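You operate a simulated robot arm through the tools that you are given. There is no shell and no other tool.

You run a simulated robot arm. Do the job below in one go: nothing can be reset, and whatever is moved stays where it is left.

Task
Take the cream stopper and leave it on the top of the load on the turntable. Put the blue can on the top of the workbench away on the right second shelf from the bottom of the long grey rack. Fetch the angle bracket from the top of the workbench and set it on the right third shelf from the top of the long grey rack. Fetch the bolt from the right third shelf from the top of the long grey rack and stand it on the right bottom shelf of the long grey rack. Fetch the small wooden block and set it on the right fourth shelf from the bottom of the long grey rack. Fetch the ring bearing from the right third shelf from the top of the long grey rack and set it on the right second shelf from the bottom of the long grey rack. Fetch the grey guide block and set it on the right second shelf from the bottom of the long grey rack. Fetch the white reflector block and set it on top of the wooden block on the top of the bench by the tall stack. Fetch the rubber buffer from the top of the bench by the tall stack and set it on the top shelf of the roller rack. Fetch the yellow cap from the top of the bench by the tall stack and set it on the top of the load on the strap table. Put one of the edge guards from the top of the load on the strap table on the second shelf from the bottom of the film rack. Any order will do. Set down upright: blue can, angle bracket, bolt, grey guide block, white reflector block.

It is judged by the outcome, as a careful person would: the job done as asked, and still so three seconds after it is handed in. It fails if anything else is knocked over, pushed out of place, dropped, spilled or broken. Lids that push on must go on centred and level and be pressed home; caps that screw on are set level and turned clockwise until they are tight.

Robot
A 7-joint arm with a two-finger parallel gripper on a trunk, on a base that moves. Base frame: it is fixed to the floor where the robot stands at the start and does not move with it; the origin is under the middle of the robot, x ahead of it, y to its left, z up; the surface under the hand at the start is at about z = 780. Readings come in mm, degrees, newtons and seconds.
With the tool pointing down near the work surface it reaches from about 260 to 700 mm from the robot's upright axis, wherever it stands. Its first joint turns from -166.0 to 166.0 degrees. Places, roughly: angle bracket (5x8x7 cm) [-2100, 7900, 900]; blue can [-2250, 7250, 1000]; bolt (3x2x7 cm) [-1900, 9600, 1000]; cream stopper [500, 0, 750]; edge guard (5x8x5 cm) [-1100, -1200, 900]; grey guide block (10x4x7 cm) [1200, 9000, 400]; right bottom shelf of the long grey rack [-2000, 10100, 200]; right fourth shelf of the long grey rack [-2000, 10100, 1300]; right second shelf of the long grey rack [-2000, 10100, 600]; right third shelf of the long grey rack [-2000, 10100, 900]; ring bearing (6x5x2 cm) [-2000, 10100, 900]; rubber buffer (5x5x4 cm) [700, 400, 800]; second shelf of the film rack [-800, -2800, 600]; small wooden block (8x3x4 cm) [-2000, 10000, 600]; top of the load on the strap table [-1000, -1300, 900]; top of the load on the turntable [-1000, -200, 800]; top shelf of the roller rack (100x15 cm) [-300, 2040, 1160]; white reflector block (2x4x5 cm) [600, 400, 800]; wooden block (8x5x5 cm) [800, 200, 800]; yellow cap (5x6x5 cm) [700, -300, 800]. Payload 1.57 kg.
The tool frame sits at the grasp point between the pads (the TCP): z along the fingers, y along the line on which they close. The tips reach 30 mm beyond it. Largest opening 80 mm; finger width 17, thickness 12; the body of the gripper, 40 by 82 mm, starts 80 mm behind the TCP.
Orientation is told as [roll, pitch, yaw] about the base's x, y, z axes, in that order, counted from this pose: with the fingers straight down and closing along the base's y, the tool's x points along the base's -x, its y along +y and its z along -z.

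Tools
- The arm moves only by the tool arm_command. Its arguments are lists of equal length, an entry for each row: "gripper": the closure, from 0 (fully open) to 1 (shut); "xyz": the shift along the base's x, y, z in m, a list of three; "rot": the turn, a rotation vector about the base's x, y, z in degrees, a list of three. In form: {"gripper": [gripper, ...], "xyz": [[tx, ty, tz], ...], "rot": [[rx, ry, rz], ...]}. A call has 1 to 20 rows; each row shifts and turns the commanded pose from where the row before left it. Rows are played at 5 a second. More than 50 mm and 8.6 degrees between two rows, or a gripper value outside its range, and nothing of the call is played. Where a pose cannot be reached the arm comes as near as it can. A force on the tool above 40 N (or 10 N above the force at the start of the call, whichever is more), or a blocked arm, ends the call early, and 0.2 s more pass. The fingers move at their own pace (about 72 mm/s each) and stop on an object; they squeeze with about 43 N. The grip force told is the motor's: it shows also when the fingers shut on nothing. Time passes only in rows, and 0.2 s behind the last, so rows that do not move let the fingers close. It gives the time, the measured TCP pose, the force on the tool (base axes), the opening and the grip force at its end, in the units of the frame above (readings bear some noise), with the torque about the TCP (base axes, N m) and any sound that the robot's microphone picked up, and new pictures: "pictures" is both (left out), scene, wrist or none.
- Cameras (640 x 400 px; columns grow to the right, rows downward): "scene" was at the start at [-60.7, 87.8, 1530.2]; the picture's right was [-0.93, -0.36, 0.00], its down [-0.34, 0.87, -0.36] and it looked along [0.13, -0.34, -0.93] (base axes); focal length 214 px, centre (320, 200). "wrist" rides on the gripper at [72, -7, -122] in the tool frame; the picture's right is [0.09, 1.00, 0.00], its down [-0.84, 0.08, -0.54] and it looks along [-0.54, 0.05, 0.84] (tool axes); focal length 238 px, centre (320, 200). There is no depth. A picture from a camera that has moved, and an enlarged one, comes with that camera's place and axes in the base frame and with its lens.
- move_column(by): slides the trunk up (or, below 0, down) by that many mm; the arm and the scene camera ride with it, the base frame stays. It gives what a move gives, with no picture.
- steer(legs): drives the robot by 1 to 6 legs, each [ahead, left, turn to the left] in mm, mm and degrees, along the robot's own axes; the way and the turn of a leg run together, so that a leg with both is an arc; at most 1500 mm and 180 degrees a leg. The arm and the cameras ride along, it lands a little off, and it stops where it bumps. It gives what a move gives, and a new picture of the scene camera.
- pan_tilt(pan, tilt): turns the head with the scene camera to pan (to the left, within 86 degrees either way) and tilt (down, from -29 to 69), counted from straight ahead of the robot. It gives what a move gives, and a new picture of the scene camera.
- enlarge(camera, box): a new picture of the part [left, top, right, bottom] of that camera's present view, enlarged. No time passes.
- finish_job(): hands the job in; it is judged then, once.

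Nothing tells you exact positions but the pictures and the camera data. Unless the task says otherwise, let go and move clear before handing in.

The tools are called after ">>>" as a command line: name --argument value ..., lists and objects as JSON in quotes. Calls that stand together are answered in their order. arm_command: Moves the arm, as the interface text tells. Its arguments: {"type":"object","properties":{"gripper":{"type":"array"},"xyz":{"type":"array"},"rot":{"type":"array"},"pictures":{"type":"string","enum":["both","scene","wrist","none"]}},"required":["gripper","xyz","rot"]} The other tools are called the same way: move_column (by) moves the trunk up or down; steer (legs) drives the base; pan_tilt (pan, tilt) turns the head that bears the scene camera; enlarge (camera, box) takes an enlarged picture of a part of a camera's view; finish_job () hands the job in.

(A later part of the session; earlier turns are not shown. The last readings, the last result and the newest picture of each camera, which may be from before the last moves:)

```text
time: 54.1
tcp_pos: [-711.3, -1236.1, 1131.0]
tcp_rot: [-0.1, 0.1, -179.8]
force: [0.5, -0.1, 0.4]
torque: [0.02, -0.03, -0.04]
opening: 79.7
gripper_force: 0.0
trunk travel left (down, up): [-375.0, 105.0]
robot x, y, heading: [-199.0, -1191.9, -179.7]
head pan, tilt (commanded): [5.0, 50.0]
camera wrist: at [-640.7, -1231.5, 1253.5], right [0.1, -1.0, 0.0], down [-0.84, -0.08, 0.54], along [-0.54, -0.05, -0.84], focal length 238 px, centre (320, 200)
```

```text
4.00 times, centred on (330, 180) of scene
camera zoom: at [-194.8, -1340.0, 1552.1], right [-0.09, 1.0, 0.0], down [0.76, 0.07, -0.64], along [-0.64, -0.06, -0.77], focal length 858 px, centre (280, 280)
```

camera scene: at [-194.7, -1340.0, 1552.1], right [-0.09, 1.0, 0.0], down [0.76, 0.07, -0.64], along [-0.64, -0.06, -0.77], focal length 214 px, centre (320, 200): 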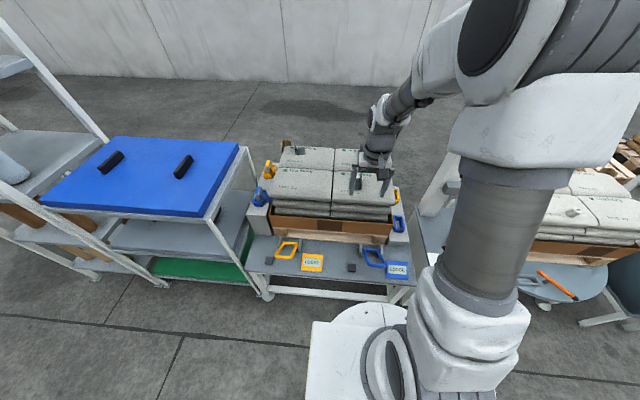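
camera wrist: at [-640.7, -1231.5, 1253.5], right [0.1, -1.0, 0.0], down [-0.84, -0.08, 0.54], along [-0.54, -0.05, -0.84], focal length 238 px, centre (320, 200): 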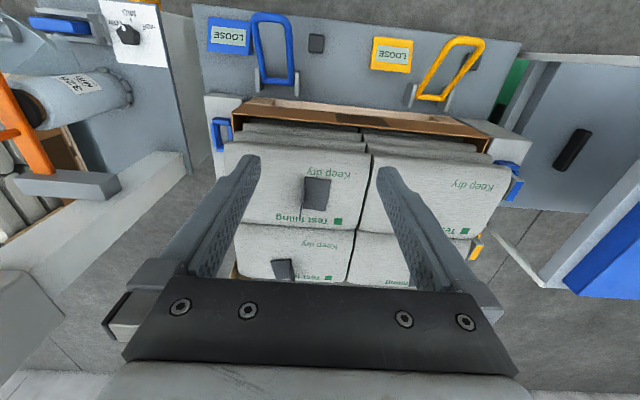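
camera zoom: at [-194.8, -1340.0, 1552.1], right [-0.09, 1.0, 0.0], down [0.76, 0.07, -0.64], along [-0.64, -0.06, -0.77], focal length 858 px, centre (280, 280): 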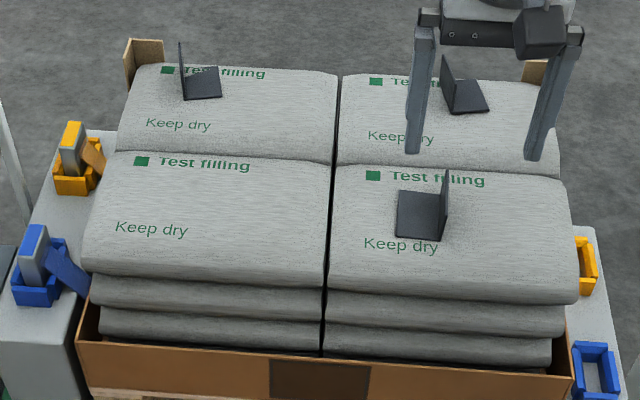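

Each guard is an L-profile with one wall standing; the nearest one's wall runs along x at about (−880, −1224) with the bag top near z≈865. I'll move 60 mm closer and pinch that wall.

>>> steer --legs '[[60, 0, 0]]'

>>> arm_command --gripper '[0, 0, 0, 0, 0, 0]' --xyz '[[-0.04, 0.004, 0], [-0.04, 0.004, 0], [-0.025, 0.002, 0], [0, 0, -0.04], [0, 0, -0.04], [0, 0, 0]]' --rot '[[0, 0, 0], [0, 0, 0], [0, 0, 0], [0, 0, 0], [0, 0, 0], [0, 0, 0]]' --pictures "wrist"

```text
time: 55.2
tcp_pos: [-770.7, -1238.5, 1132.2]
tcp_rot: [0.0, 0.1, -179.8]
force: [-0.2, 0.5, 0.8]
torque: [0.0, 0.0, 0.04]
opening: 79.9
gripper_force: 0.1
trunk travel left (down, up): [-375.0, 105.0]
robot x, y, heading: [-256.0, -1194.1, -179.9]
head pan, tilt (commanded): [5.0, 50.0]
camera scene: at [-253.8, -1340.2, 1552.1], right [-0.09, 1.0, 0.0], down [0.76, 0.07, -0.64], along [-0.64, -0.06, -0.77], focal length 214 px, centre (320, 200)
```

scene: 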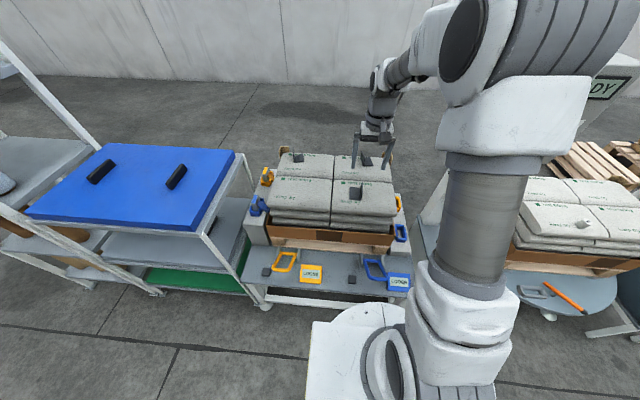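

```text
time: 56.6
tcp_pos: [-872.4, -1226.1, 1050.4]
tcp_rot: [0.0, 0.0, -179.8]
force: [0.2, -0.1, -0.5]
torque: [0.0, 0.06, -0.02]
opening: 79.9
gripper_force: 0.0
trunk travel left (down, up): [-375.0, 105.0]
robot x, y, heading: [-251.9, -1194.0, -179.9]
head pan, tilt (commanded): [5.0, 50.0]
camera wrist: at [-802.7, -1221.0, 1171.7], right [0.1, -1.0, 0.0], down [-0.84, -0.08, 0.54], along [-0.54, -0.05, -0.84], focal length 238 px, centre (320, 200)
```

wrist: 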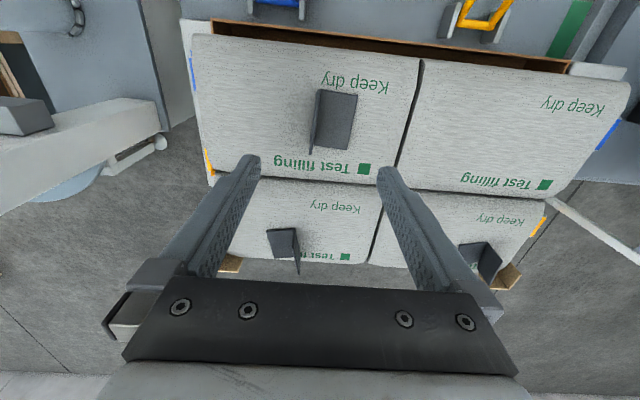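

>>> enlarge --camera "wrist" --box '[280, 70, 380, 170]'

```text
4.00 times, centred on (330, 120) of wrist
camera zoom: at [-802.7, -1221.0, 1171.7], right [0.1, -1.0, 0.0], down [-0.84, -0.08, 0.54], along [-0.54, -0.05, -0.84], focal length 953 px, centre (280, 520)
```

zoom: 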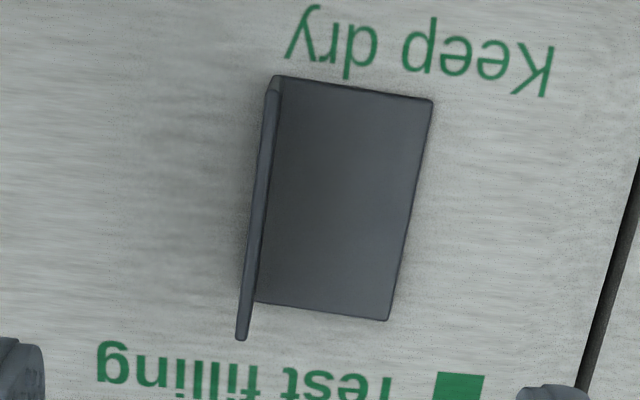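

The wall stands near y≈−1223, x −845…−915, top around z≈900. I'll descend over it, stopping with the tips just above the flange.

>>> arm_command --gripper '[0.3, 0.4, 0.5, 0.5, 0.5, 0.5]' --xyz '[[-0.007, 0.003, -0.04], [0, 0, -0.04], [0, 0, -0.03], [0, 0, -0.02], [0, 0, -0.01], [0, 0, 0]]' --rot '[[0, 0, 0], [0, 0, 0], [0, 0, 0], [0, 0, 0], [0, 0, 0], [0, 0, 0]]' --pictures "both"

>>> enlarge --camera "scene" --box '[310, 140, 410, 240]'

>>> enlarge --camera "wrist" --box '[260, 90, 380, 200]'

```text
time: 58.0
tcp_pos: [-880.4, -1224.6, 910.5]
tcp_rot: [0.0, 0.0, -179.8]
force: [-0.2, 0.2, 0.5]
torque: [0.01, -0.01, -0.01]
opening: 39.8
gripper_force: 0.1
trunk travel left (down, up): [-375.0, 105.0]
robot x, y, heading: [-256.8, -1192.9, -180.0]
head pan, tilt (commanded): [5.0, 50.0]
camera scene: at [-253.6, -1340.2, 1552.1], right [-0.09, 1.0, 0.0], down [0.76, 0.07, -0.64], along [-0.64, -0.06, -0.77], focal length 214 px, centre (320, 200)
camera wrist: at [-810.7, -1218.7, 1033.2], right [0.1, -1.0, 0.0], down [-0.84, -0.08, 0.54], along [-0.54, -0.05, -0.84], focal length 238 px, centre (320, 200)
```

scene: 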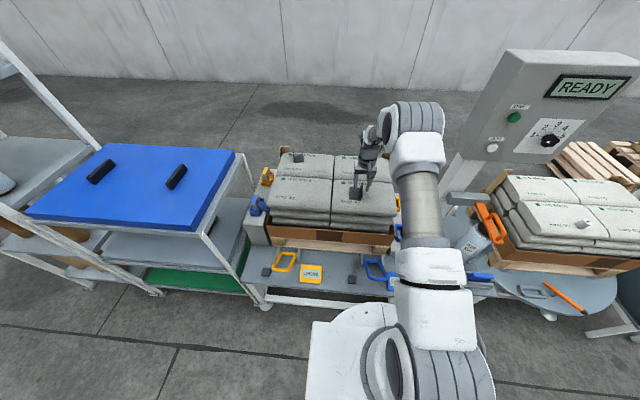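
wrist: 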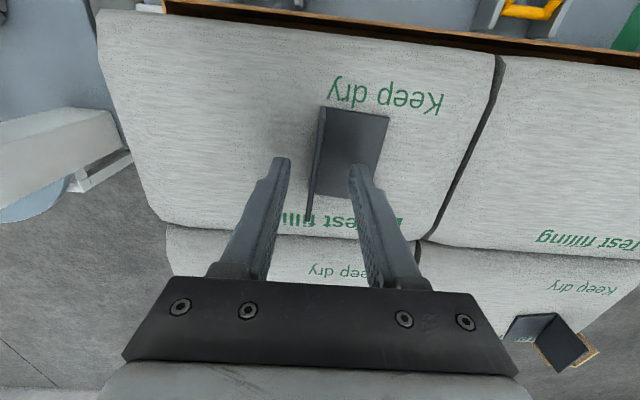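

```text
4.00 times, centred on (360, 190) of scene
camera zoom: at [-253.6, -1340.2, 1552.1], right [-0.09, 1.0, 0.0], down [0.76, 0.07, -0.64], along [-0.64, -0.06, -0.77], focal length 858 px, centre (160, 240)
```

zoom: 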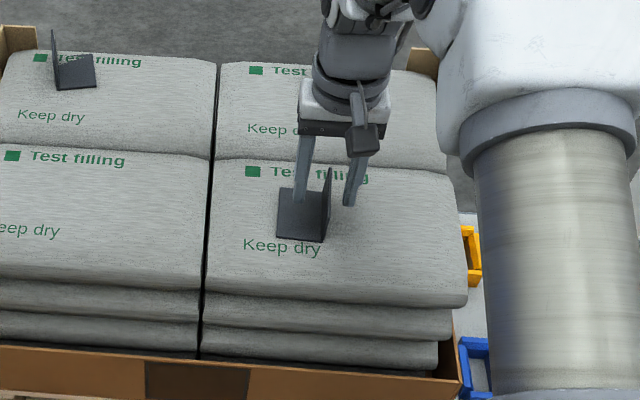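

```text
3.64 times, centred on (320, 145) of wrist
camera zoom: at [-810.7, -1218.7, 1033.2], right [0.1, -1.0, 0.0], down [-0.84, -0.08, 0.54], along [-0.54, -0.05, -0.84], focal length 867 px, centre (320, 400)
```

zoom: 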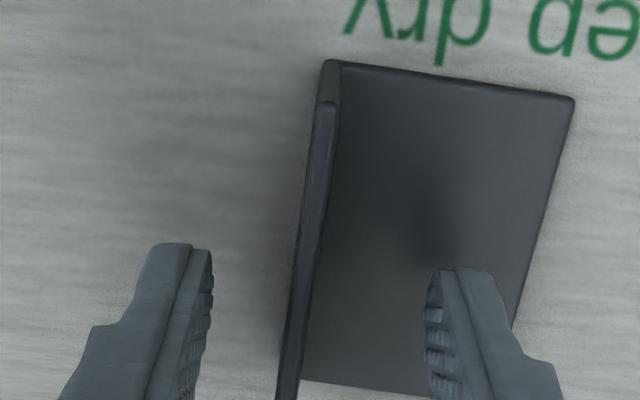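

The wall sits between the fingers and the flange is at about z≈860. I'll lower 10 mm and close on the wall.

>>> arm_command --gripper '[0.5, 0.5, 1, 1, 1, 1]' --xyz '[[0, 0.002, -0.01], [0, 0, 0], [0, 0, 0], [0, 0, 0], [0, 0, 0], [0, 0, 0]]' --rot '[[0, 0, 0], [0, 0, 0], [0, 0, 0], [0, 0, 0], [0, 0, 0], [0, 0, 0]]' --pictures "wrist"

```text
time: 59.4
tcp_pos: [-880.4, -1221.9, 902.3]
tcp_rot: [0.1, -0.1, -179.8]
force: [0.0, -0.1, 4.8]
torque: [-0.25, -0.1, -0.01]
opening: 2.5
gripper_force: 24.2
trunk travel left (down, up): [-375.0, 105.0]
robot x, y, heading: [-256.3, -1199.3, -179.8]
head pan, tilt (commanded): [5.0, 50.0]
camera wrist: at [-810.2, -1216.8, 1023.9], right [0.1, -1.0, 0.0], down [-0.84, -0.08, 0.54], along [-0.54, -0.05, -0.84], focal length 238 px, centre (320, 200)
```

wrist: 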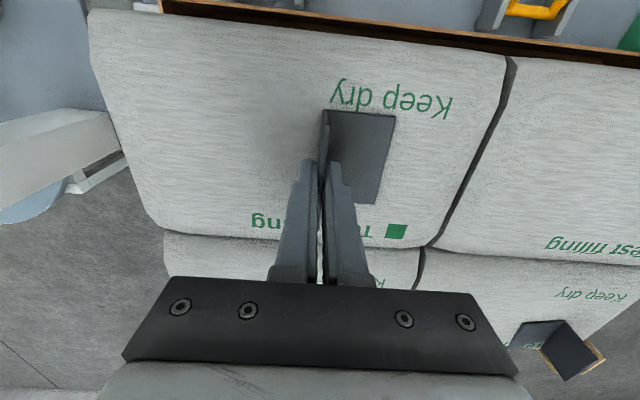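

The fingers closed on the thin wall (2.5 mm). I'll lift and check it comes along.

>>> arm_command --gripper '[1, 1, 1, 1, 1, 1, 1]' --xyz '[[0, 0, 0], [0, 0, 0.01], [0, 0, 0.03], [0, 0, 0.04], [0, 0, 0.04], [0, 0, 0.04], [0, 0, 0]]' --rot '[[0, 0, 0], [0, 0, 0], [0, 0, 0], [0, 0, 0], [0, 0, 0], [0, 0, 0], [0, 0, 0]]' --pictures "both"

>>> enlarge --camera "wrist" --box '[250, 80, 410, 220]'

```text
time: 61.0
tcp_pos: [-882.9, -1224.6, 1060.7]
tcp_rot: [0.1, 0.1, -179.8]
force: [0.3, -0.6, -0.5]
torque: [-0.02, 0.0, 0.03]
opening: 2.8
gripper_force: 24.2
trunk travel left (down, up): [-375.0, 105.0]
robot x, y, heading: [-259.1, -1191.2, -179.6]
head pan, tilt (commanded): [5.0, 50.0]
camera scene: at [-253.5, -1340.2, 1552.1], right [-0.09, 1.0, 0.0], down [0.76, 0.07, -0.64], along [-0.64, -0.06, -0.77], focal length 214 px, centre (320, 200)
camera wrist: at [-812.1, -1218.0, 1182.8], right [0.1, -1.0, 0.0], down [-0.84, -0.08, 0.54], along [-0.54, -0.05, -0.84], focal length 238 px, centre (320, 200)
```

scene: 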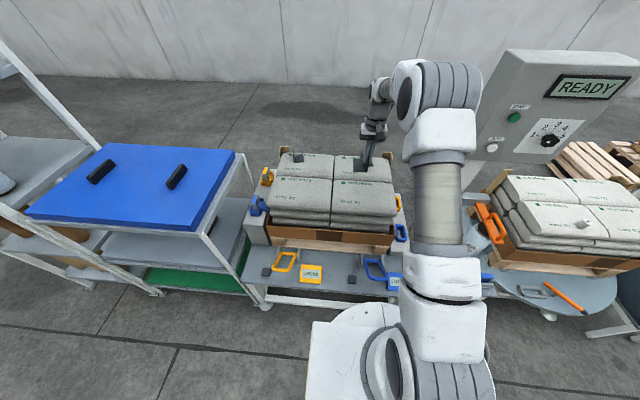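
wrist: 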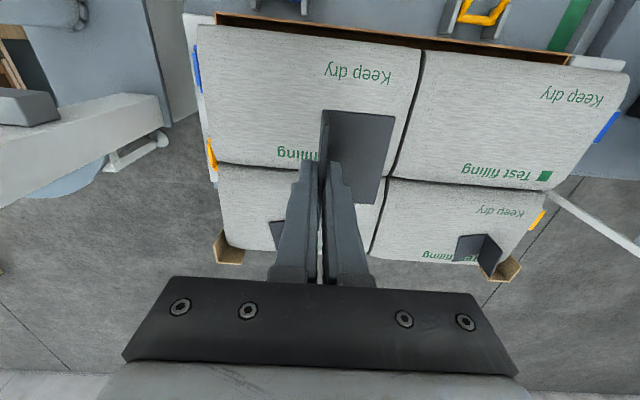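

```text
2.86 times, centred on (330, 150) of wrist
camera zoom: at [-812.1, -1218.0, 1182.8], right [0.1, -1.0, 0.0], down [-0.84, -0.08, 0.54], along [-0.54, -0.05, -0.84], focal length 681 px, centre (291, 343)
```

zoom: 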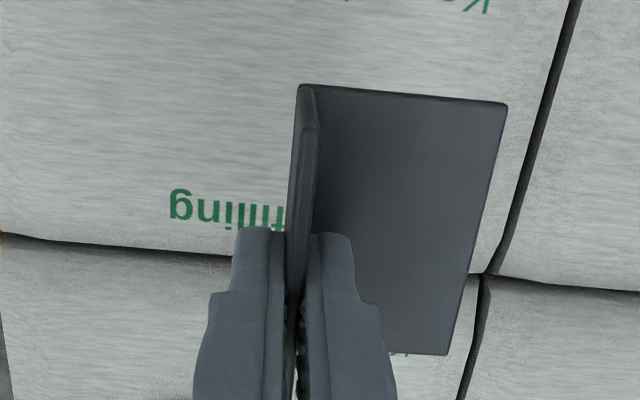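

The guard is securely held. I'll retract the arm, back off and drive along to the film rack.

>>> arm_command --gripper '[1, 1, 1, 1, 1]' --xyz '[[0.045, 0, 0], [0.045, 0, 0], [0.045, 0, 0], [0.045, 0, 0], [0.03, 0, 0]]' --rot '[[0, 0, 0], [0, 0, 0], [0, 0, 0], [0, 0, 0], [0, 0, 0]]' --pictures "none"

>>> steer --legs '[[-400, 0, 0], [0, 1490, 0]]'

```text
time: 62.2
tcp_pos: [-672.1, -1225.5, 1061.1]
tcp_rot: [0.0, 0.0, -179.7]
force: [0.3, 0.7, 0.2]
torque: [0.01, 0.0, -0.01]
opening: 3.1
gripper_force: 24.4
trunk travel left (down, up): [-375.0, 105.0]
robot x, y, heading: [-257.3, -1194.9, -179.7]
head pan, tilt (commanded): [5.0, 50.0]
```

```text
time: 76.1
tcp_pos: [-276.2, -2690.4, 1063.1]
tcp_rot: [0.0, 0.0, 179.6]
force: [0.5, 0.0, -0.6]
torque: [0.02, 0.0, -0.03]
opening: 2.7
gripper_force: 24.2
trunk travel left (down, up): [-375.0, 105.0]
robot x, y, heading: [139.9, -2664.0, 179.7]
head pan, tilt (commanded): [5.0, 50.0]
camera scene: at [141.7, -2809.8, 1552.1], right [-0.08, 1.0, 0.0], down [0.76, 0.06, -0.64], along [-0.64, -0.05, -0.77], focal length 214 px, centre (320, 200)
```

scene: 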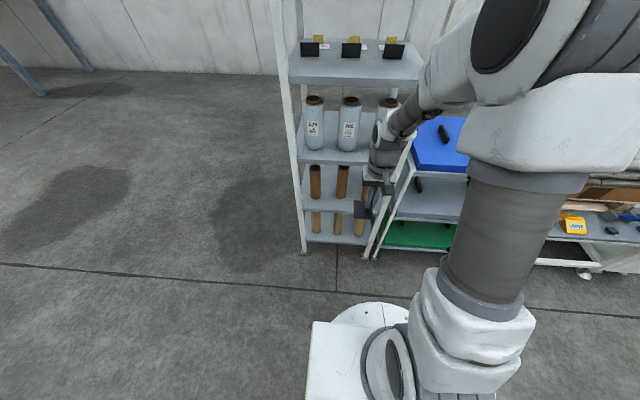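

>>> pan_tilt --pan 5 --tilt 30

>>> enlarge --camera "scene" --box '[240, 40, 440, 340]'

```text
time: 76.9
tcp_pos: [-276.2, -2691.2, 1061.8]
tcp_rot: [0.0, 0.0, 179.8]
force: [0.2, -0.3, 0.2]
torque: [0.04, -0.05, -0.02]
opening: 2.9
gripper_force: 24.7
trunk travel left (down, up): [-375.0, 105.0]
robot x, y, heading: [141.0, -2665.5, 179.8]
head pan, tilt (commanded): [5.0, 30.0]
camera scene: at [128.3, -2810.9, 1581.6], right [-0.08, 1.0, 0.0], down [0.5, 0.04, -0.87], along [-0.86, -0.07, -0.5], focal length 214 px, centre (320, 200)
```

scene: 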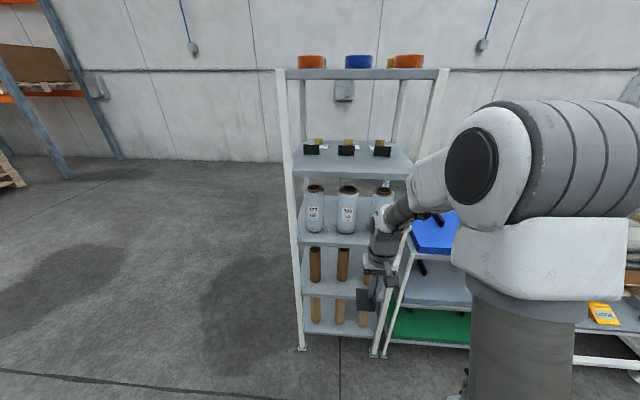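

```text
1.33 times, centred on (340, 190) of scene
camera zoom: at [128.3, -2810.9, 1581.6], right [-0.08, 1.0, 0.0], down [0.5, 0.04, -0.87], along [-0.86, -0.07, -0.5], focal length 286 px, centre (293, 213)
```

zoom: 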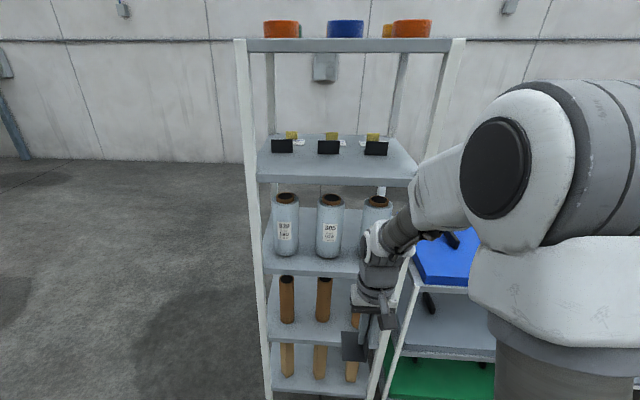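

The film rack's second shelf (z≈560, with brown cores standing on it) has only about 350 mm of headroom, so I need the hand tilted forward to place the guard flat. I'll go back to the load, set the guard down, and re-grip it with a tilted tool.

>>> steer --legs '[[0, -1472, 0], [396, 0, 0]]'

```text
time: 91.0
tcp_pos: [-677.7, -1218.6, 1061.4]
tcp_rot: [0.0, -0.1, -179.4]
force: [-0.3, 0.1, -0.2]
torque: [-0.03, -0.02, -0.03]
opening: 2.7
gripper_force: 24.4
trunk travel left (down, up): [-375.0, 105.0]
robot x, y, heading: [-265.0, -1184.7, -179.4]
head pan, tilt (commanded): [5.0, 30.0]
stopped in leg 2: the robot was blocked; the commanded pose is now the measured one
camera scene: at [-271.9, -1332.1, 1581.6], right [-0.1, 1.0, 0.0], down [0.5, 0.05, -0.87], along [-0.86, -0.08, -0.5], focal length 214 px, centre (320, 200)
```

scene: 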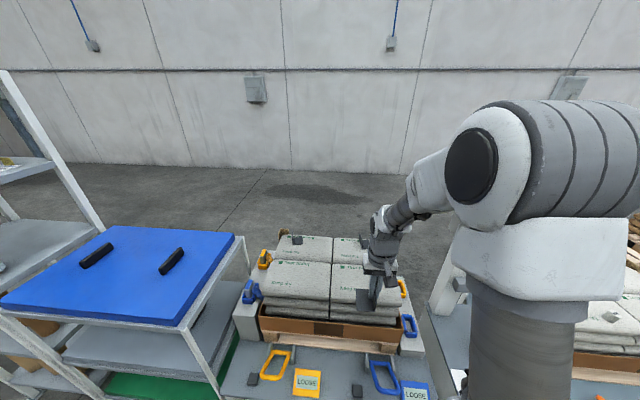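

The base touched the strap table very lightly (its front reaches about 310 mm ahead of the axis). I'll back off 10 mm, then set the guard back where it was.

>>> steer --legs '[[-10, 0, 0]]'

>>> arm_command --gripper '[1, 1, 1, 1, 1, 1, 1, 1, 1]' --xyz '[[-0.045, 0, 0], [-0.045, 0, 0], [-0.045, 0, 0], [-0.045, 0, 0], [-0.03, 0, 0], [0, 0, -0.045], [0, 0, -0.045], [0, 0, -0.035], [0, 0, -0.02]]' --rot '[[0, 0, 0], [0, 0, 0], [0, 0, 0], [0, 0, 0], [0, 0, 0], [0, 0, 0], [0, 0, 0], [0, 0, 0], [0, 0, 0]]' --pictures "wrist"

```text
time: 91.8
tcp_pos: [-667.0, -1217.3, 1061.9]
tcp_rot: [0.0, 0.1, -179.5]
force: [0.3, 0.1, 0.1]
torque: [0.0, -0.02, 0.01]
opening: 2.7
gripper_force: 24.1
trunk travel left (down, up): [-375.0, 105.0]
robot x, y, heading: [-252.3, -1184.5, -179.4]
head pan, tilt (commanded): [5.0, 30.0]
camera scene: at [-261.5, -1332.0, 1581.7], right [-0.1, 1.0, 0.0], down [0.5, 0.05, -0.87], along [-0.86, -0.08, -0.5], focal length 214 px, centre (320, 200)
```

scene: 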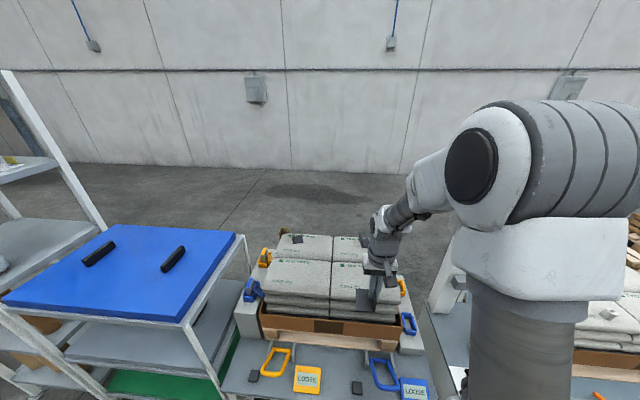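

```text
time: 93.8
tcp_pos: [-876.5, -1217.7, 918.1]
tcp_rot: [0.0, 0.0, -179.5]
force: [-0.4, 0.0, -0.1]
torque: [0.02, 0.02, 0.0]
opening: 2.8
gripper_force: 24.5
trunk travel left (down, up): [-375.0, 105.0]
robot x, y, heading: [-251.2, -1182.9, -179.6]
head pan, tilt (commanded): [5.0, 30.0]
camera wrist: at [-805.8, -1211.8, 1038.6], right [0.1, -0.99, 0.0], down [-0.84, -0.08, 0.54], along [-0.54, -0.05, -0.84], focal length 238 px, centre (320, 200)
```

wrist: 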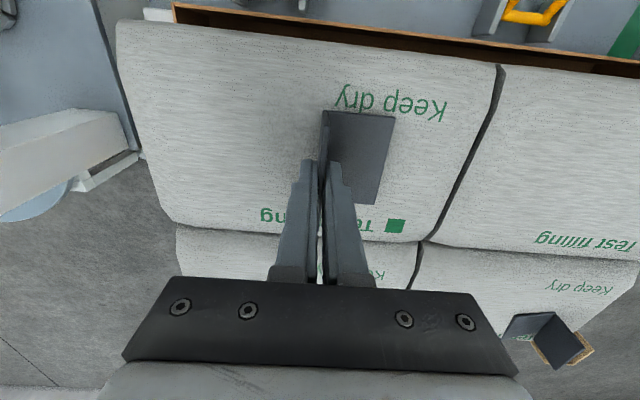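

The guard is just above the bag. Lowering gently to contact.

>>> arm_command --gripper '[1, 1, 1]' --xyz '[[0, 0, -0.008], [0, 0, -0.005], [0, 0, 0]]' --rot '[[0, 0, 0], [0, 0, 0], [0, 0, 0]]' --pictures "none"

>>> arm_command --gripper '[1, 1, 1]' --xyz '[[0, 0, -0.002], [0, 0, -0.001], [0, 0, 0]]' --rot '[[0, 0, 0], [0, 0, 0], [0, 0, 0]]' --pictures "none"

```text
time: 94.6
tcp_pos: [-876.2, -1217.6, 903.3]
tcp_rot: [0.0, 0.0, -179.5]
force: [0.3, -0.2, 0.1]
torque: [-0.01, 0.0, 0.0]
opening: 2.9
gripper_force: 24.3
trunk travel left (down, up): [-375.0, 105.0]
robot x, y, heading: [-253.7, -1184.8, -179.6]
head pan, tilt (commanded): [5.0, 30.0]
```

```text
time: 95.4
tcp_pos: [-876.4, -1217.4, 901.7]
tcp_rot: [0.1, -0.1, -179.4]
force: [1.4, -0.7, 6.8]
torque: [-0.33, -0.16, 0.04]
opening: 2.8
gripper_force: 24.2
trunk travel left (down, up): [-375.0, 105.0]
robot x, y, heading: [-253.2, -1185.3, -179.5]
head pan, tilt (commanded): [5.0, 30.0]
```

It's resting on the bag. I'll open, rise, tilt the tool 40° forward and come back down on the same wall.

>>> arm_command --gripper '[0.5, 0.5, 0.5, 0.5, 0.5, 0.5, 0.5, 0.5, 0.5, 0.5, 0.5]' --xyz '[[0, 0, 0], [0, 0, 0], [0, 0, 0], [0, 0, 0.035], [0, 0, 0.035], [0, 0, 0], [0, 0, 0], [0, 0, 0], [0, 0, 0], [0, 0, 0], [0, 0, 0]]' --rot '[[0, 0, 0], [0, 0, 0], [0, 0, 0], [0, 0, 0], [0, 0, 0], [0, 8, 0], [0, 8, 0], [0, 8, 0], [0, 8, 0], [0, 8, 0], [0, 0, 0]]' --pictures "both"

>>> enlarge --camera "scene" --box '[310, 190, 450, 330]'

```text
time: 97.8
tcp_pos: [-877.5, -1218.0, 971.0]
tcp_rot: [-0.4, -40.0, -179.4]
force: [-0.3, -0.4, 0.0]
torque: [0.02, -0.02, 0.01]
opening: 40.1
gripper_force: 0.2
trunk travel left (down, up): [-375.0, 105.0]
robot x, y, heading: [-252.9, -1187.3, -179.2]
head pan, tilt (commanded): [5.0, 30.0]
camera scene: at [-261.5, -1332.0, 1581.7], right [-0.1, 1.0, 0.0], down [0.5, 0.05, -0.87], along [-0.86, -0.08, -0.5], focal length 214 px, centre (320, 200)
camera wrist: at [-745.6, -1211.3, 1017.3], right [0.08, -0.99, -0.06], down [-0.29, -0.08, 0.95], along [-0.95, -0.05, -0.3], focal length 238 px, centre (320, 200)
```

scene: 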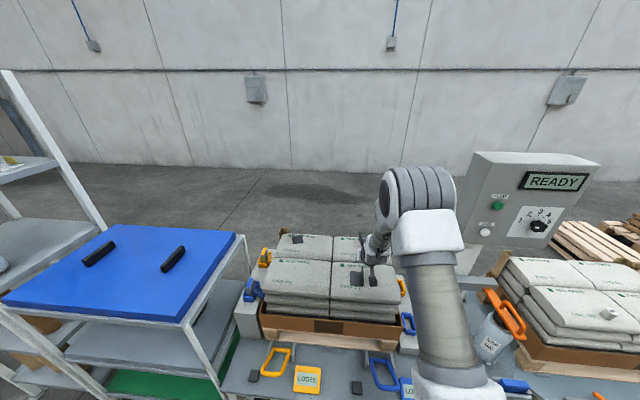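
wrist: 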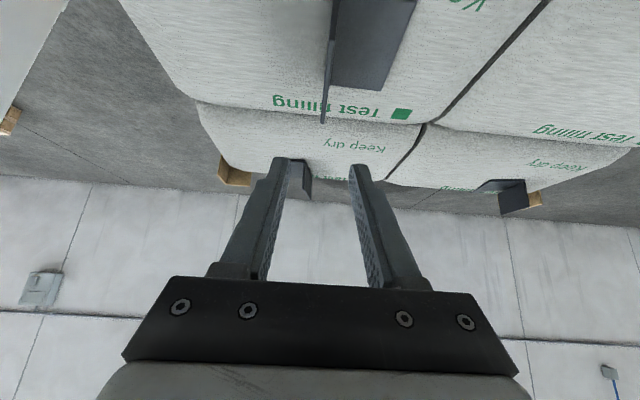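

```text
2.86 times, centred on (380, 260) of scene
camera zoom: at [-261.5, -1332.0, 1581.7], right [-0.1, 1.0, 0.0], down [0.5, 0.05, -0.87], along [-0.86, -0.08, -0.5], focal length 613 px, centre (149, 29)
```

zoom: 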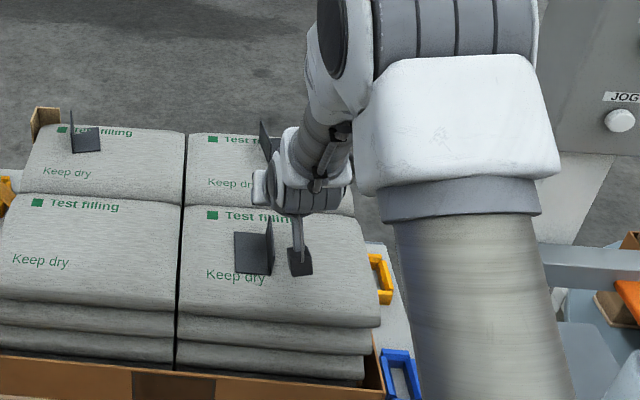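

The tool is tilted 40° and the guard's wall is still aligned. I'll descend and grip it.

>>> arm_command --gripper '[0.5, 0.5, 0.5, 0.5, 1, 1, 1, 1]' --xyz '[[0, 0, -0.035], [0, 0, -0.025], [0, 0, -0.01], [0, 0, 0], [0, 0, 0], [0, 0, 0], [0, 0, 0], [0, 0, 0]]' --rot '[[0, 0, 0], [0, 0, 0], [0, 0, 0], [0, 0, 0], [0, 0, 0], [0, 0, 0], [0, 0, 0], [0, 0, 0]]' --pictures "wrist"

```text
time: 99.6
tcp_pos: [-877.6, -1215.4, 901.6]
tcp_rot: [-0.3, -40.0, -179.5]
force: [-0.5, 0.0, 3.2]
torque: [-0.22, -0.07, -0.07]
opening: 3.4
gripper_force: 24.3
trunk travel left (down, up): [-375.0, 105.0]
robot x, y, heading: [-251.7, -1185.1, -179.4]
head pan, tilt (commanded): [5.0, 30.0]
camera wrist: at [-745.8, -1210.1, 947.4], right [0.08, -0.99, -0.06], down [-0.29, -0.08, 0.95], along [-0.95, -0.05, -0.3], focal length 238 px, centre (320, 200)
```

wrist: 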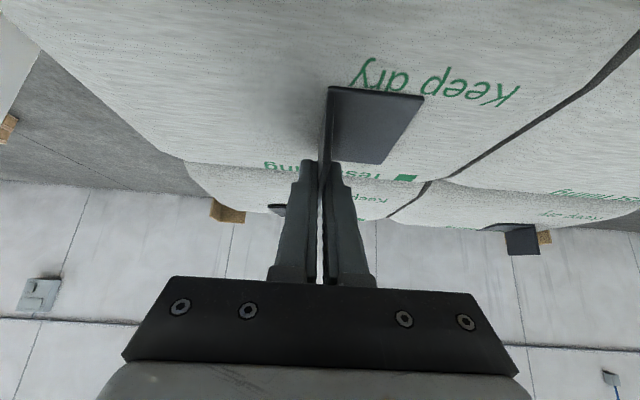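

Gripped again at 40°. Lifting, retracting and driving back to the film rack.

>>> arm_command --gripper '[1, 1, 1, 1, 1, 1, 1, 1, 1, 1]' --xyz '[[0, 0, 0], [0, 0, 0.02], [0, 0, 0.04], [0, 0, 0.04], [0, 0, 0.04], [0.045, 0, 0.01], [0.045, 0, 0], [0.045, 0, 0], [0.045, 0, 0], [0.03, 0, 0]]' --rot '[[0, 0, 0], [0, 0, 0], [0, 0, 0], [0, 0, 0], [0, 0, 0], [0, 0, 0], [0, 0, 0], [0, 0, 0], [0, 0, 0], [0, 0, 0]]' --pictures "wrist"

>>> steer --legs '[[-400, 0, 0], [0, 1480, 0]]'

```text
time: 101.8
tcp_pos: [-678.8, -1217.4, 1050.8]
tcp_rot: [-0.4, -39.8, -179.4]
force: [0.2, 0.5, -0.8]
torque: [0.05, 0.0, 0.01]
opening: 3.0
gripper_force: 23.9
out of reach, approached as far as the arm can: row 10
trunk travel left (down, up): [-375.0, 105.0]
robot x, y, heading: [-248.9, -1188.6, -179.3]
head pan, tilt (commanded): [5.0, 30.0]
camera wrist: at [-547.3, -1211.4, 1097.5], right [0.08, -0.99, -0.06], down [-0.29, -0.08, 0.95], along [-0.95, -0.05, -0.3], focal length 238 px, centre (320, 200)
```

wrist: 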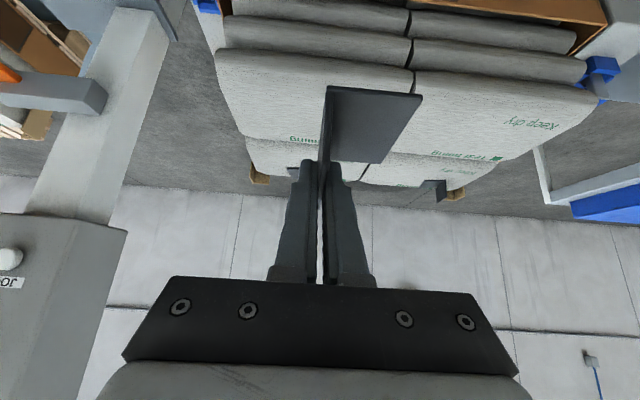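

```text
time: 115.6
tcp_pos: [-249.1, -2676.3, 1050.5]
tcp_rot: [-0.4, -39.9, -178.1]
force: [-0.9, 1.1, -0.1]
torque: [0.0, -0.01, 0.01]
opening: 3.2
gripper_force: 24.3
trunk travel left (down, up): [-375.0, 105.0]
robot x, y, heading: [178.3, -2632.9, -178.3]
head pan, tilt (commanded): [5.0, 30.0]
camera scene: at [170.6, -2781.1, 1581.6], right [-0.12, 0.99, 0.0], down [0.5, 0.06, -0.87], along [-0.86, -0.1, -0.5], focal length 214 px, centre (320, 200)
```

scene: 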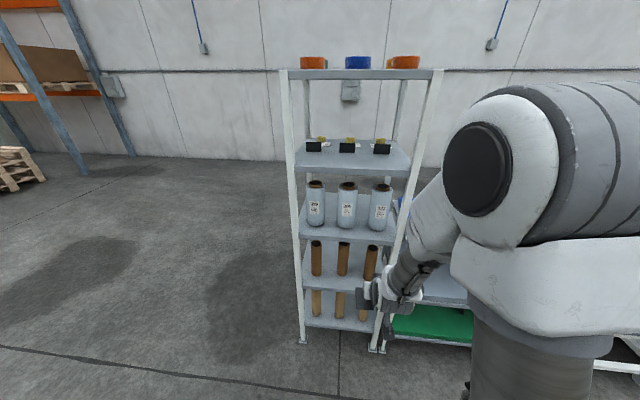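

I'm in front of the film rack again. I'll zoom in to measure the shelf and the cores on it.

>>> enlarge --camera "scene" --box '[280, 170, 440, 360]'

```text
2.11 times, centred on (360, 265) of scene
camera zoom: at [170.6, -2781.1, 1581.6], right [-0.12, 0.99, 0.0], down [0.5, 0.06, -0.87], along [-0.86, -0.1, -0.5], focal length 452 px, centre (236, 63)
```

zoom: 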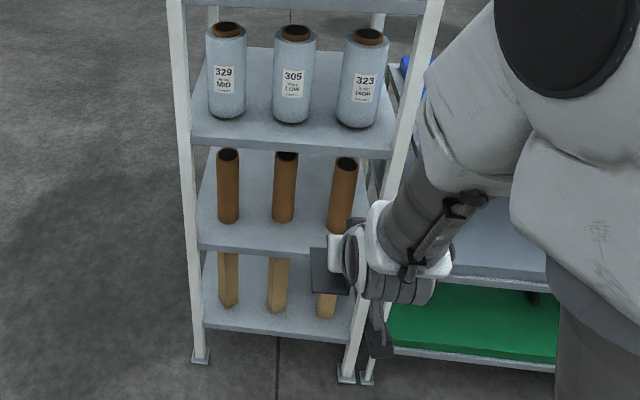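

Shelf 2 is at z≈590 with headroom to ≈912; the cores stand at y≈−2900, −2749 and −2601 with fronts at x≈−668. I'll place the guard in the gap at y≈−2824, so first lower the trunk and move closer.

>>> move_column --by -370

>>> steer --legs '[[0, 139, -1.7], [265, 0, 0]]'

>>> arm_command --gripper '[1]' --xyz '[[0, 0, 0]]' --rot '[[0, 0, 0]]' --pictures "wrist"

```text
time: 119.2
tcp_pos: [-249.7, -2675.5, 681.0]
tcp_rot: [-0.3, -39.8, -178.1]
force: [-0.7, 0.7, 0.0]
torque: [-0.03, 0.0, -0.01]
opening: 3.2
gripper_force: 24.0
trunk travel left (down, up): [-5.0, 475.0]
robot x, y, heading: [177.5, -2633.6, -178.4]
head pan, tilt (commanded): [5.0, 30.0]
```

```text
time: 122.8
tcp_pos: [-518.1, -2804.4, 681.1]
tcp_rot: [-0.5, -39.9, -179.7]
force: [0.6, 0.0, -0.5]
torque: [-0.02, -0.01, -0.03]
opening: 3.2
gripper_force: 24.6
trunk travel left (down, up): [-5.0, 475.0]
robot x, y, heading: [-89.7, -2770.1, -179.7]
head pan, tilt (commanded): [5.0, 30.0]
camera scene: at [-100.5, -2920.8, 1211.7], right [-0.09, 1.0, 0.0], down [0.5, 0.05, -0.87], along [-0.86, -0.08, -0.5], focal length 214 px, centre (320, 200)
```

scene: 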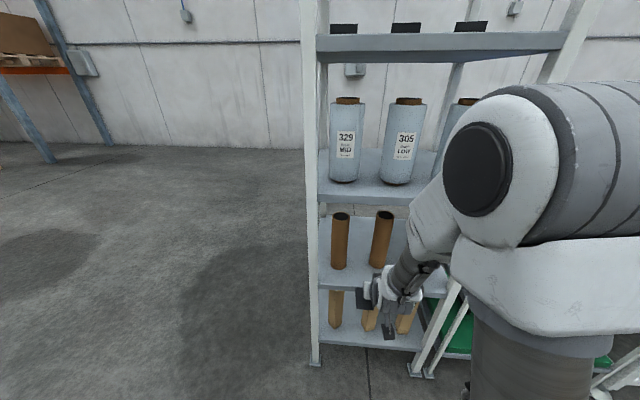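

```text
time: 123.2
tcp_pos: [-517.5, -2805.3, 680.6]
tcp_rot: [-0.5, -39.8, -179.8]
force: [0.5, 1.0, 0.7]
torque: [0.01, 0.01, 0.0]
opening: 3.0
gripper_force: 24.3
trunk travel left (down, up): [-5.0, 475.0]
robot x, y, heading: [-87.2, -2776.0, -179.9]
head pan, tilt (commanded): [5.0, 30.0]
camera wrist: at [-386.0, -2799.1, 727.6], right [0.07, -1.0, -0.06], down [-0.29, -0.08, 0.95], along [-0.95, -0.05, -0.3], focal length 238 px, centre (320, 200)
```

wrist: 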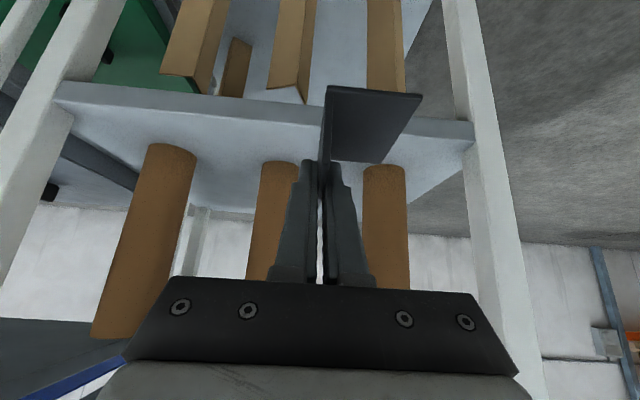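

The gap between the cores lines up with the guard. I'll extend the arm 137 mm into the shelf above the surface and check.

>>> arm_command --gripper '[1, 1, 1, 1, 1]' --xyz '[[-0.035, 0, 0], [-0.035, 0, 0], [-0.035, 0, 0], [-0.032, 0, 0], [0, 0, 0]]' --rot '[[0, 0, 0], [0, 0, 0], [0, 0, 0], [0, 0, 0], [0, 0, 0]]' --pictures "both"

>>> enlarge --camera "scene" --box '[300, 180, 460, 340]'

```text
time: 124.4
tcp_pos: [-656.5, -2803.6, 681.6]
tcp_rot: [-0.4, -39.9, -179.6]
force: [-0.1, -0.6, 0.2]
torque: [0.02, 0.02, -0.03]
opening: 3.3
gripper_force: 24.1
trunk travel left (down, up): [-5.0, 475.0]
robot x, y, heading: [-89.1, -2776.2, -179.7]
head pan, tilt (commanded): [5.0, 30.0]
camera scene: at [-100.5, -2920.8, 1211.7], right [-0.09, 1.0, 0.0], down [0.5, 0.05, -0.87], along [-0.86, -0.08, -0.5], focal length 214 px, centre (320, 200)
camera wrist: at [-524.6, -2798.1, 728.9], right [0.07, -1.0, -0.06], down [-0.29, -0.08, 0.95], along [-0.95, -0.05, -0.3], focal length 238 px, centre (320, 200)
```

scene: 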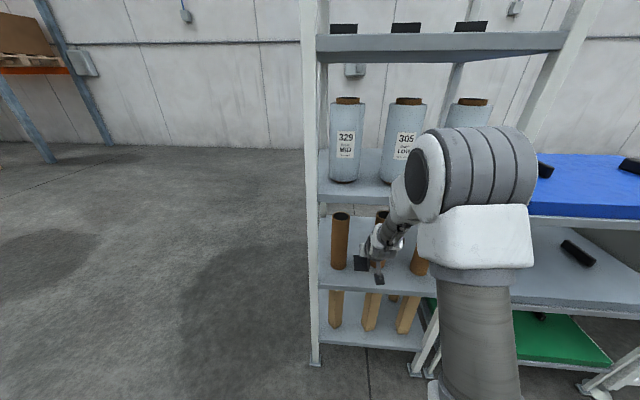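
wrist: 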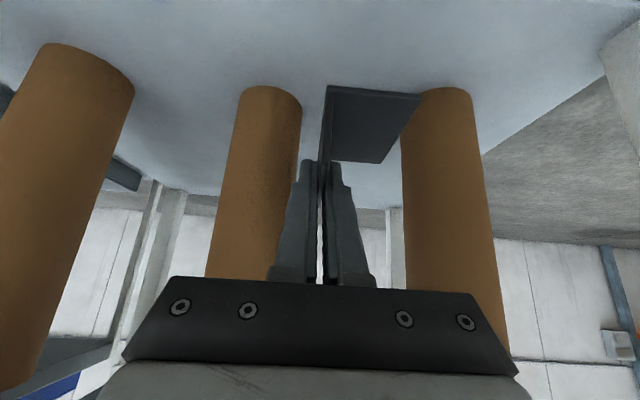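

```text
2.50 times, centred on (380, 260) of scene
camera zoom: at [-100.5, -2920.8, 1211.7], right [-0.09, 1.0, 0.0], down [0.5, 0.05, -0.87], along [-0.86, -0.08, -0.5], focal length 536 px, centre (170, 50)
```

zoom: 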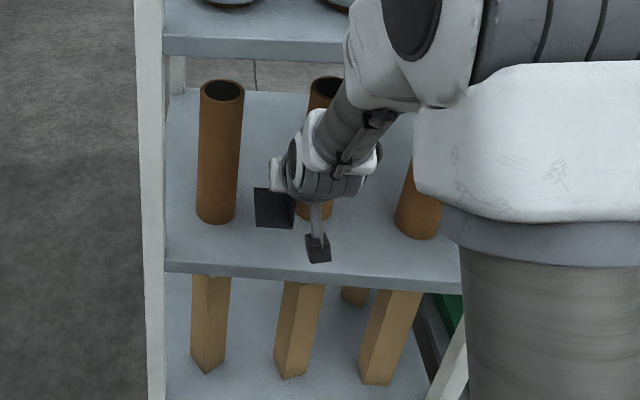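

The flange fits between the cores with clearance and is over the shelf surface. Lowering toward the shelf.

>>> arm_command --gripper '[1, 1, 1, 1]' --xyz '[[-0.003, -0.003, -0.015], [0, 0, -0.015], [0, 0, -0.01], [0, 0, 0]]' --rot '[[0, 0, 0], [0, 0, 0], [0, 0, 0], [0, 0, 0]]' --pictures "wrist"

>>> enlarge --camera "scene" --box '[320, 210, 420, 310]'

```text
time: 125.4
tcp_pos: [-657.9, -2808.6, 640.5]
tcp_rot: [-0.4, -39.9, -179.7]
force: [-1.0, -0.1, -1.5]
torque: [-0.02, -0.02, 0.01]
opening: 3.1
gripper_force: 24.5
trunk travel left (down, up): [-5.0, 475.0]
robot x, y, heading: [-91.3, -2775.3, -179.8]
head pan, tilt (commanded): [5.0, 30.0]
camera wrist: at [-526.8, -2802.6, 688.2], right [0.07, -1.0, -0.06], down [-0.29, -0.08, 0.95], along [-0.95, -0.05, -0.3], focal length 238 px, centre (320, 200)
```

wrist: 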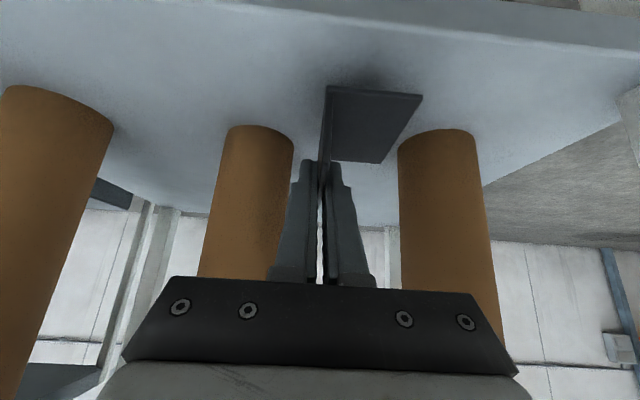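

```text
4.00 times, centred on (370, 260) of scene
camera zoom: at [-100.5, -2920.8, 1211.7], right [-0.09, 1.0, 0.0], down [0.5, 0.05, -0.87], along [-0.86, -0.08, -0.5], focal length 858 px, centre (120, -40)
```

zoom: 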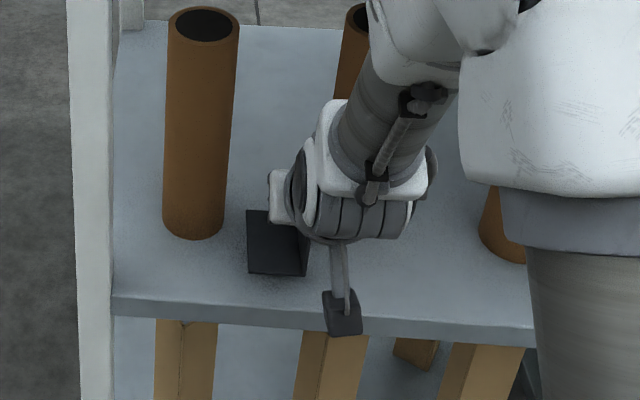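

The guard hovers a little over the shelf, well inside the front edge. Lowering in small steps to contact.

>>> arm_command --gripper '[1, 1, 1]' --xyz '[[0, 0, -0.004], [0, 0, -0.003], [0, 0, 0]]' --rot '[[0, 0, 0], [0, 0, 0], [0, 0, 0]]' --pictures "none"

>>> arm_command --gripper '[1, 1, 1]' --xyz '[[0, 0, -0.003], [0, 0, -0.003], [0, 0, 0]]' --rot '[[0, 0, 0], [0, 0, 0], [0, 0, 0]]' --pictures "none"

>>> arm_command --gripper '[1, 1, 1]' --xyz '[[0, 0, -0.002], [0, 0, -0.002], [0, 0, 0]]' --rot '[[0, 0, 0], [0, 0, 0], [0, 0, 0]]' --pictures "wrist"

```text
time: 126.2
tcp_pos: [-658.7, -2807.9, 635.1]
tcp_rot: [-0.3, -39.8, -179.5]
force: [0.0, 0.1, -0.4]
torque: [0.0, -0.02, -0.01]
opening: 3.2
gripper_force: 24.1
trunk travel left (down, up): [-5.0, 475.0]
robot x, y, heading: [-91.9, -2775.2, -179.6]
head pan, tilt (commanded): [5.0, 30.0]
```

```text
time: 127.0
tcp_pos: [-657.2, -2807.2, 627.5]
tcp_rot: [-0.3, -39.9, -179.5]
force: [0.5, 0.1, -0.4]
torque: [0.0, 0.01, 0.03]
opening: 3.0
gripper_force: 24.3
trunk travel left (down, up): [-5.0, 475.0]
robot x, y, heading: [-93.8, -2770.1, -179.9]
head pan, tilt (commanded): [5.0, 30.0]
```

```text
time: 127.8
tcp_pos: [-657.9, -2808.6, 623.5]
tcp_rot: [-0.4, -40.0, -179.6]
force: [-1.3, 0.4, 0.4]
torque: [-0.01, 0.01, 0.02]
opening: 2.7
gripper_force: 23.5
trunk travel left (down, up): [-5.0, 475.0]
robot x, y, heading: [-89.1, -2772.1, -179.7]
head pan, tilt (commanded): [5.0, 30.0]
camera wrist: at [-526.0, -2802.2, 670.8], right [0.07, -1.0, -0.06], down [-0.29, -0.08, 0.95], along [-0.95, -0.05, -0.3], focal length 238 px, centre (320, 200)
```

wrist: 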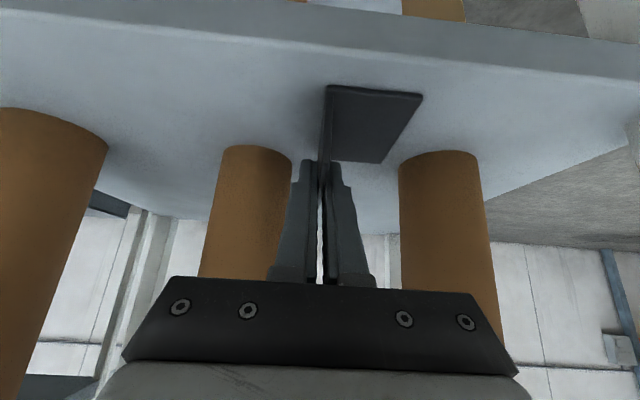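

Not yet touching; the edge parallax suggests the shelf near z≈570. Continuing.

>>> arm_command --gripper '[1, 1, 1]' --xyz '[[0, 0, -0.003], [0, 0, -0.003], [0, 0, 0]]' --rot '[[0, 0, 0], [0, 0, 0], [0, 0, 0]]' --pictures "none"

>>> arm_command --gripper '[1, 1, 1]' --xyz '[[0, 0, -0.002], [0, 0, -0.002], [0, 0, 0]]' --rot '[[0, 0, 0], [0, 0, 0], [0, 0, 0]]' --pictures "none"

>>> arm_command --gripper '[1, 1, 1]' --xyz '[[0, 0, -0.002], [0, 0, -0.002], [0, 0, 0]]' --rot '[[0, 0, 0], [0, 0, 0], [0, 0, 0]]' --pictures "wrist"

```text
time: 128.6
tcp_pos: [-659.1, -2806.5, 619.3]
tcp_rot: [-0.3, -40.3, -179.8]
force: [-5.0, 2.3, 15.1]
torque: [-0.09, -0.38, -0.02]
opening: 3.3
gripper_force: 23.9
trunk travel left (down, up): [-5.0, 475.0]
robot x, y, heading: [-90.4, -2774.3, -179.7]
head pan, tilt (commanded): [5.0, 30.0]
```

```text
time: 129.4
tcp_pos: [-658.2, -2808.5, 614.9]
tcp_rot: [-0.5, -40.1, -179.7]
force: [-3.8, 2.1, 18.4]
torque: [-0.12, 0.1, -0.06]
opening: 3.3
gripper_force: 24.3
trunk travel left (down, up): [-5.0, 475.0]
robot x, y, heading: [-91.6, -2772.5, -179.9]
head pan, tilt (commanded): [5.0, 30.0]
```

```text
time: 130.2
tcp_pos: [-656.2, -2808.4, 612.4]
tcp_rot: [-0.3, -40.2, -179.6]
force: [2.4, 1.8, 26.7]
torque: [-0.17, -0.01, -0.02]
opening: 3.2
gripper_force: 24.5
trunk travel left (down, up): [-5.0, 475.0]
robot x, y, heading: [-90.0, -2771.7, -179.9]
head pan, tilt (commanded): [5.0, 30.0]
camera wrist: at [-525.9, -2802.5, 658.0], right [0.07, -1.0, -0.06], down [-0.29, -0.08, 0.95], along [-0.95, -0.05, -0.29], focal length 238 px, centre (320, 200)
```

wrist: 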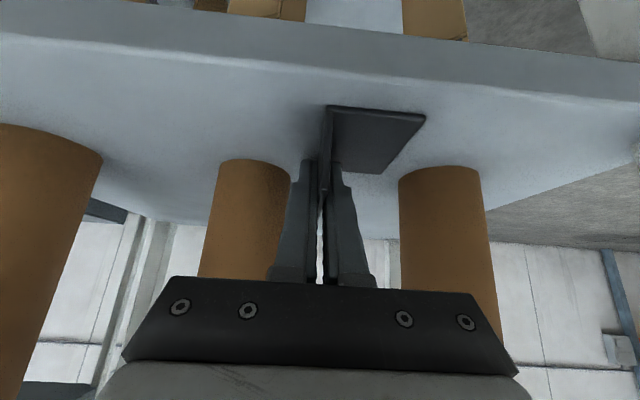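

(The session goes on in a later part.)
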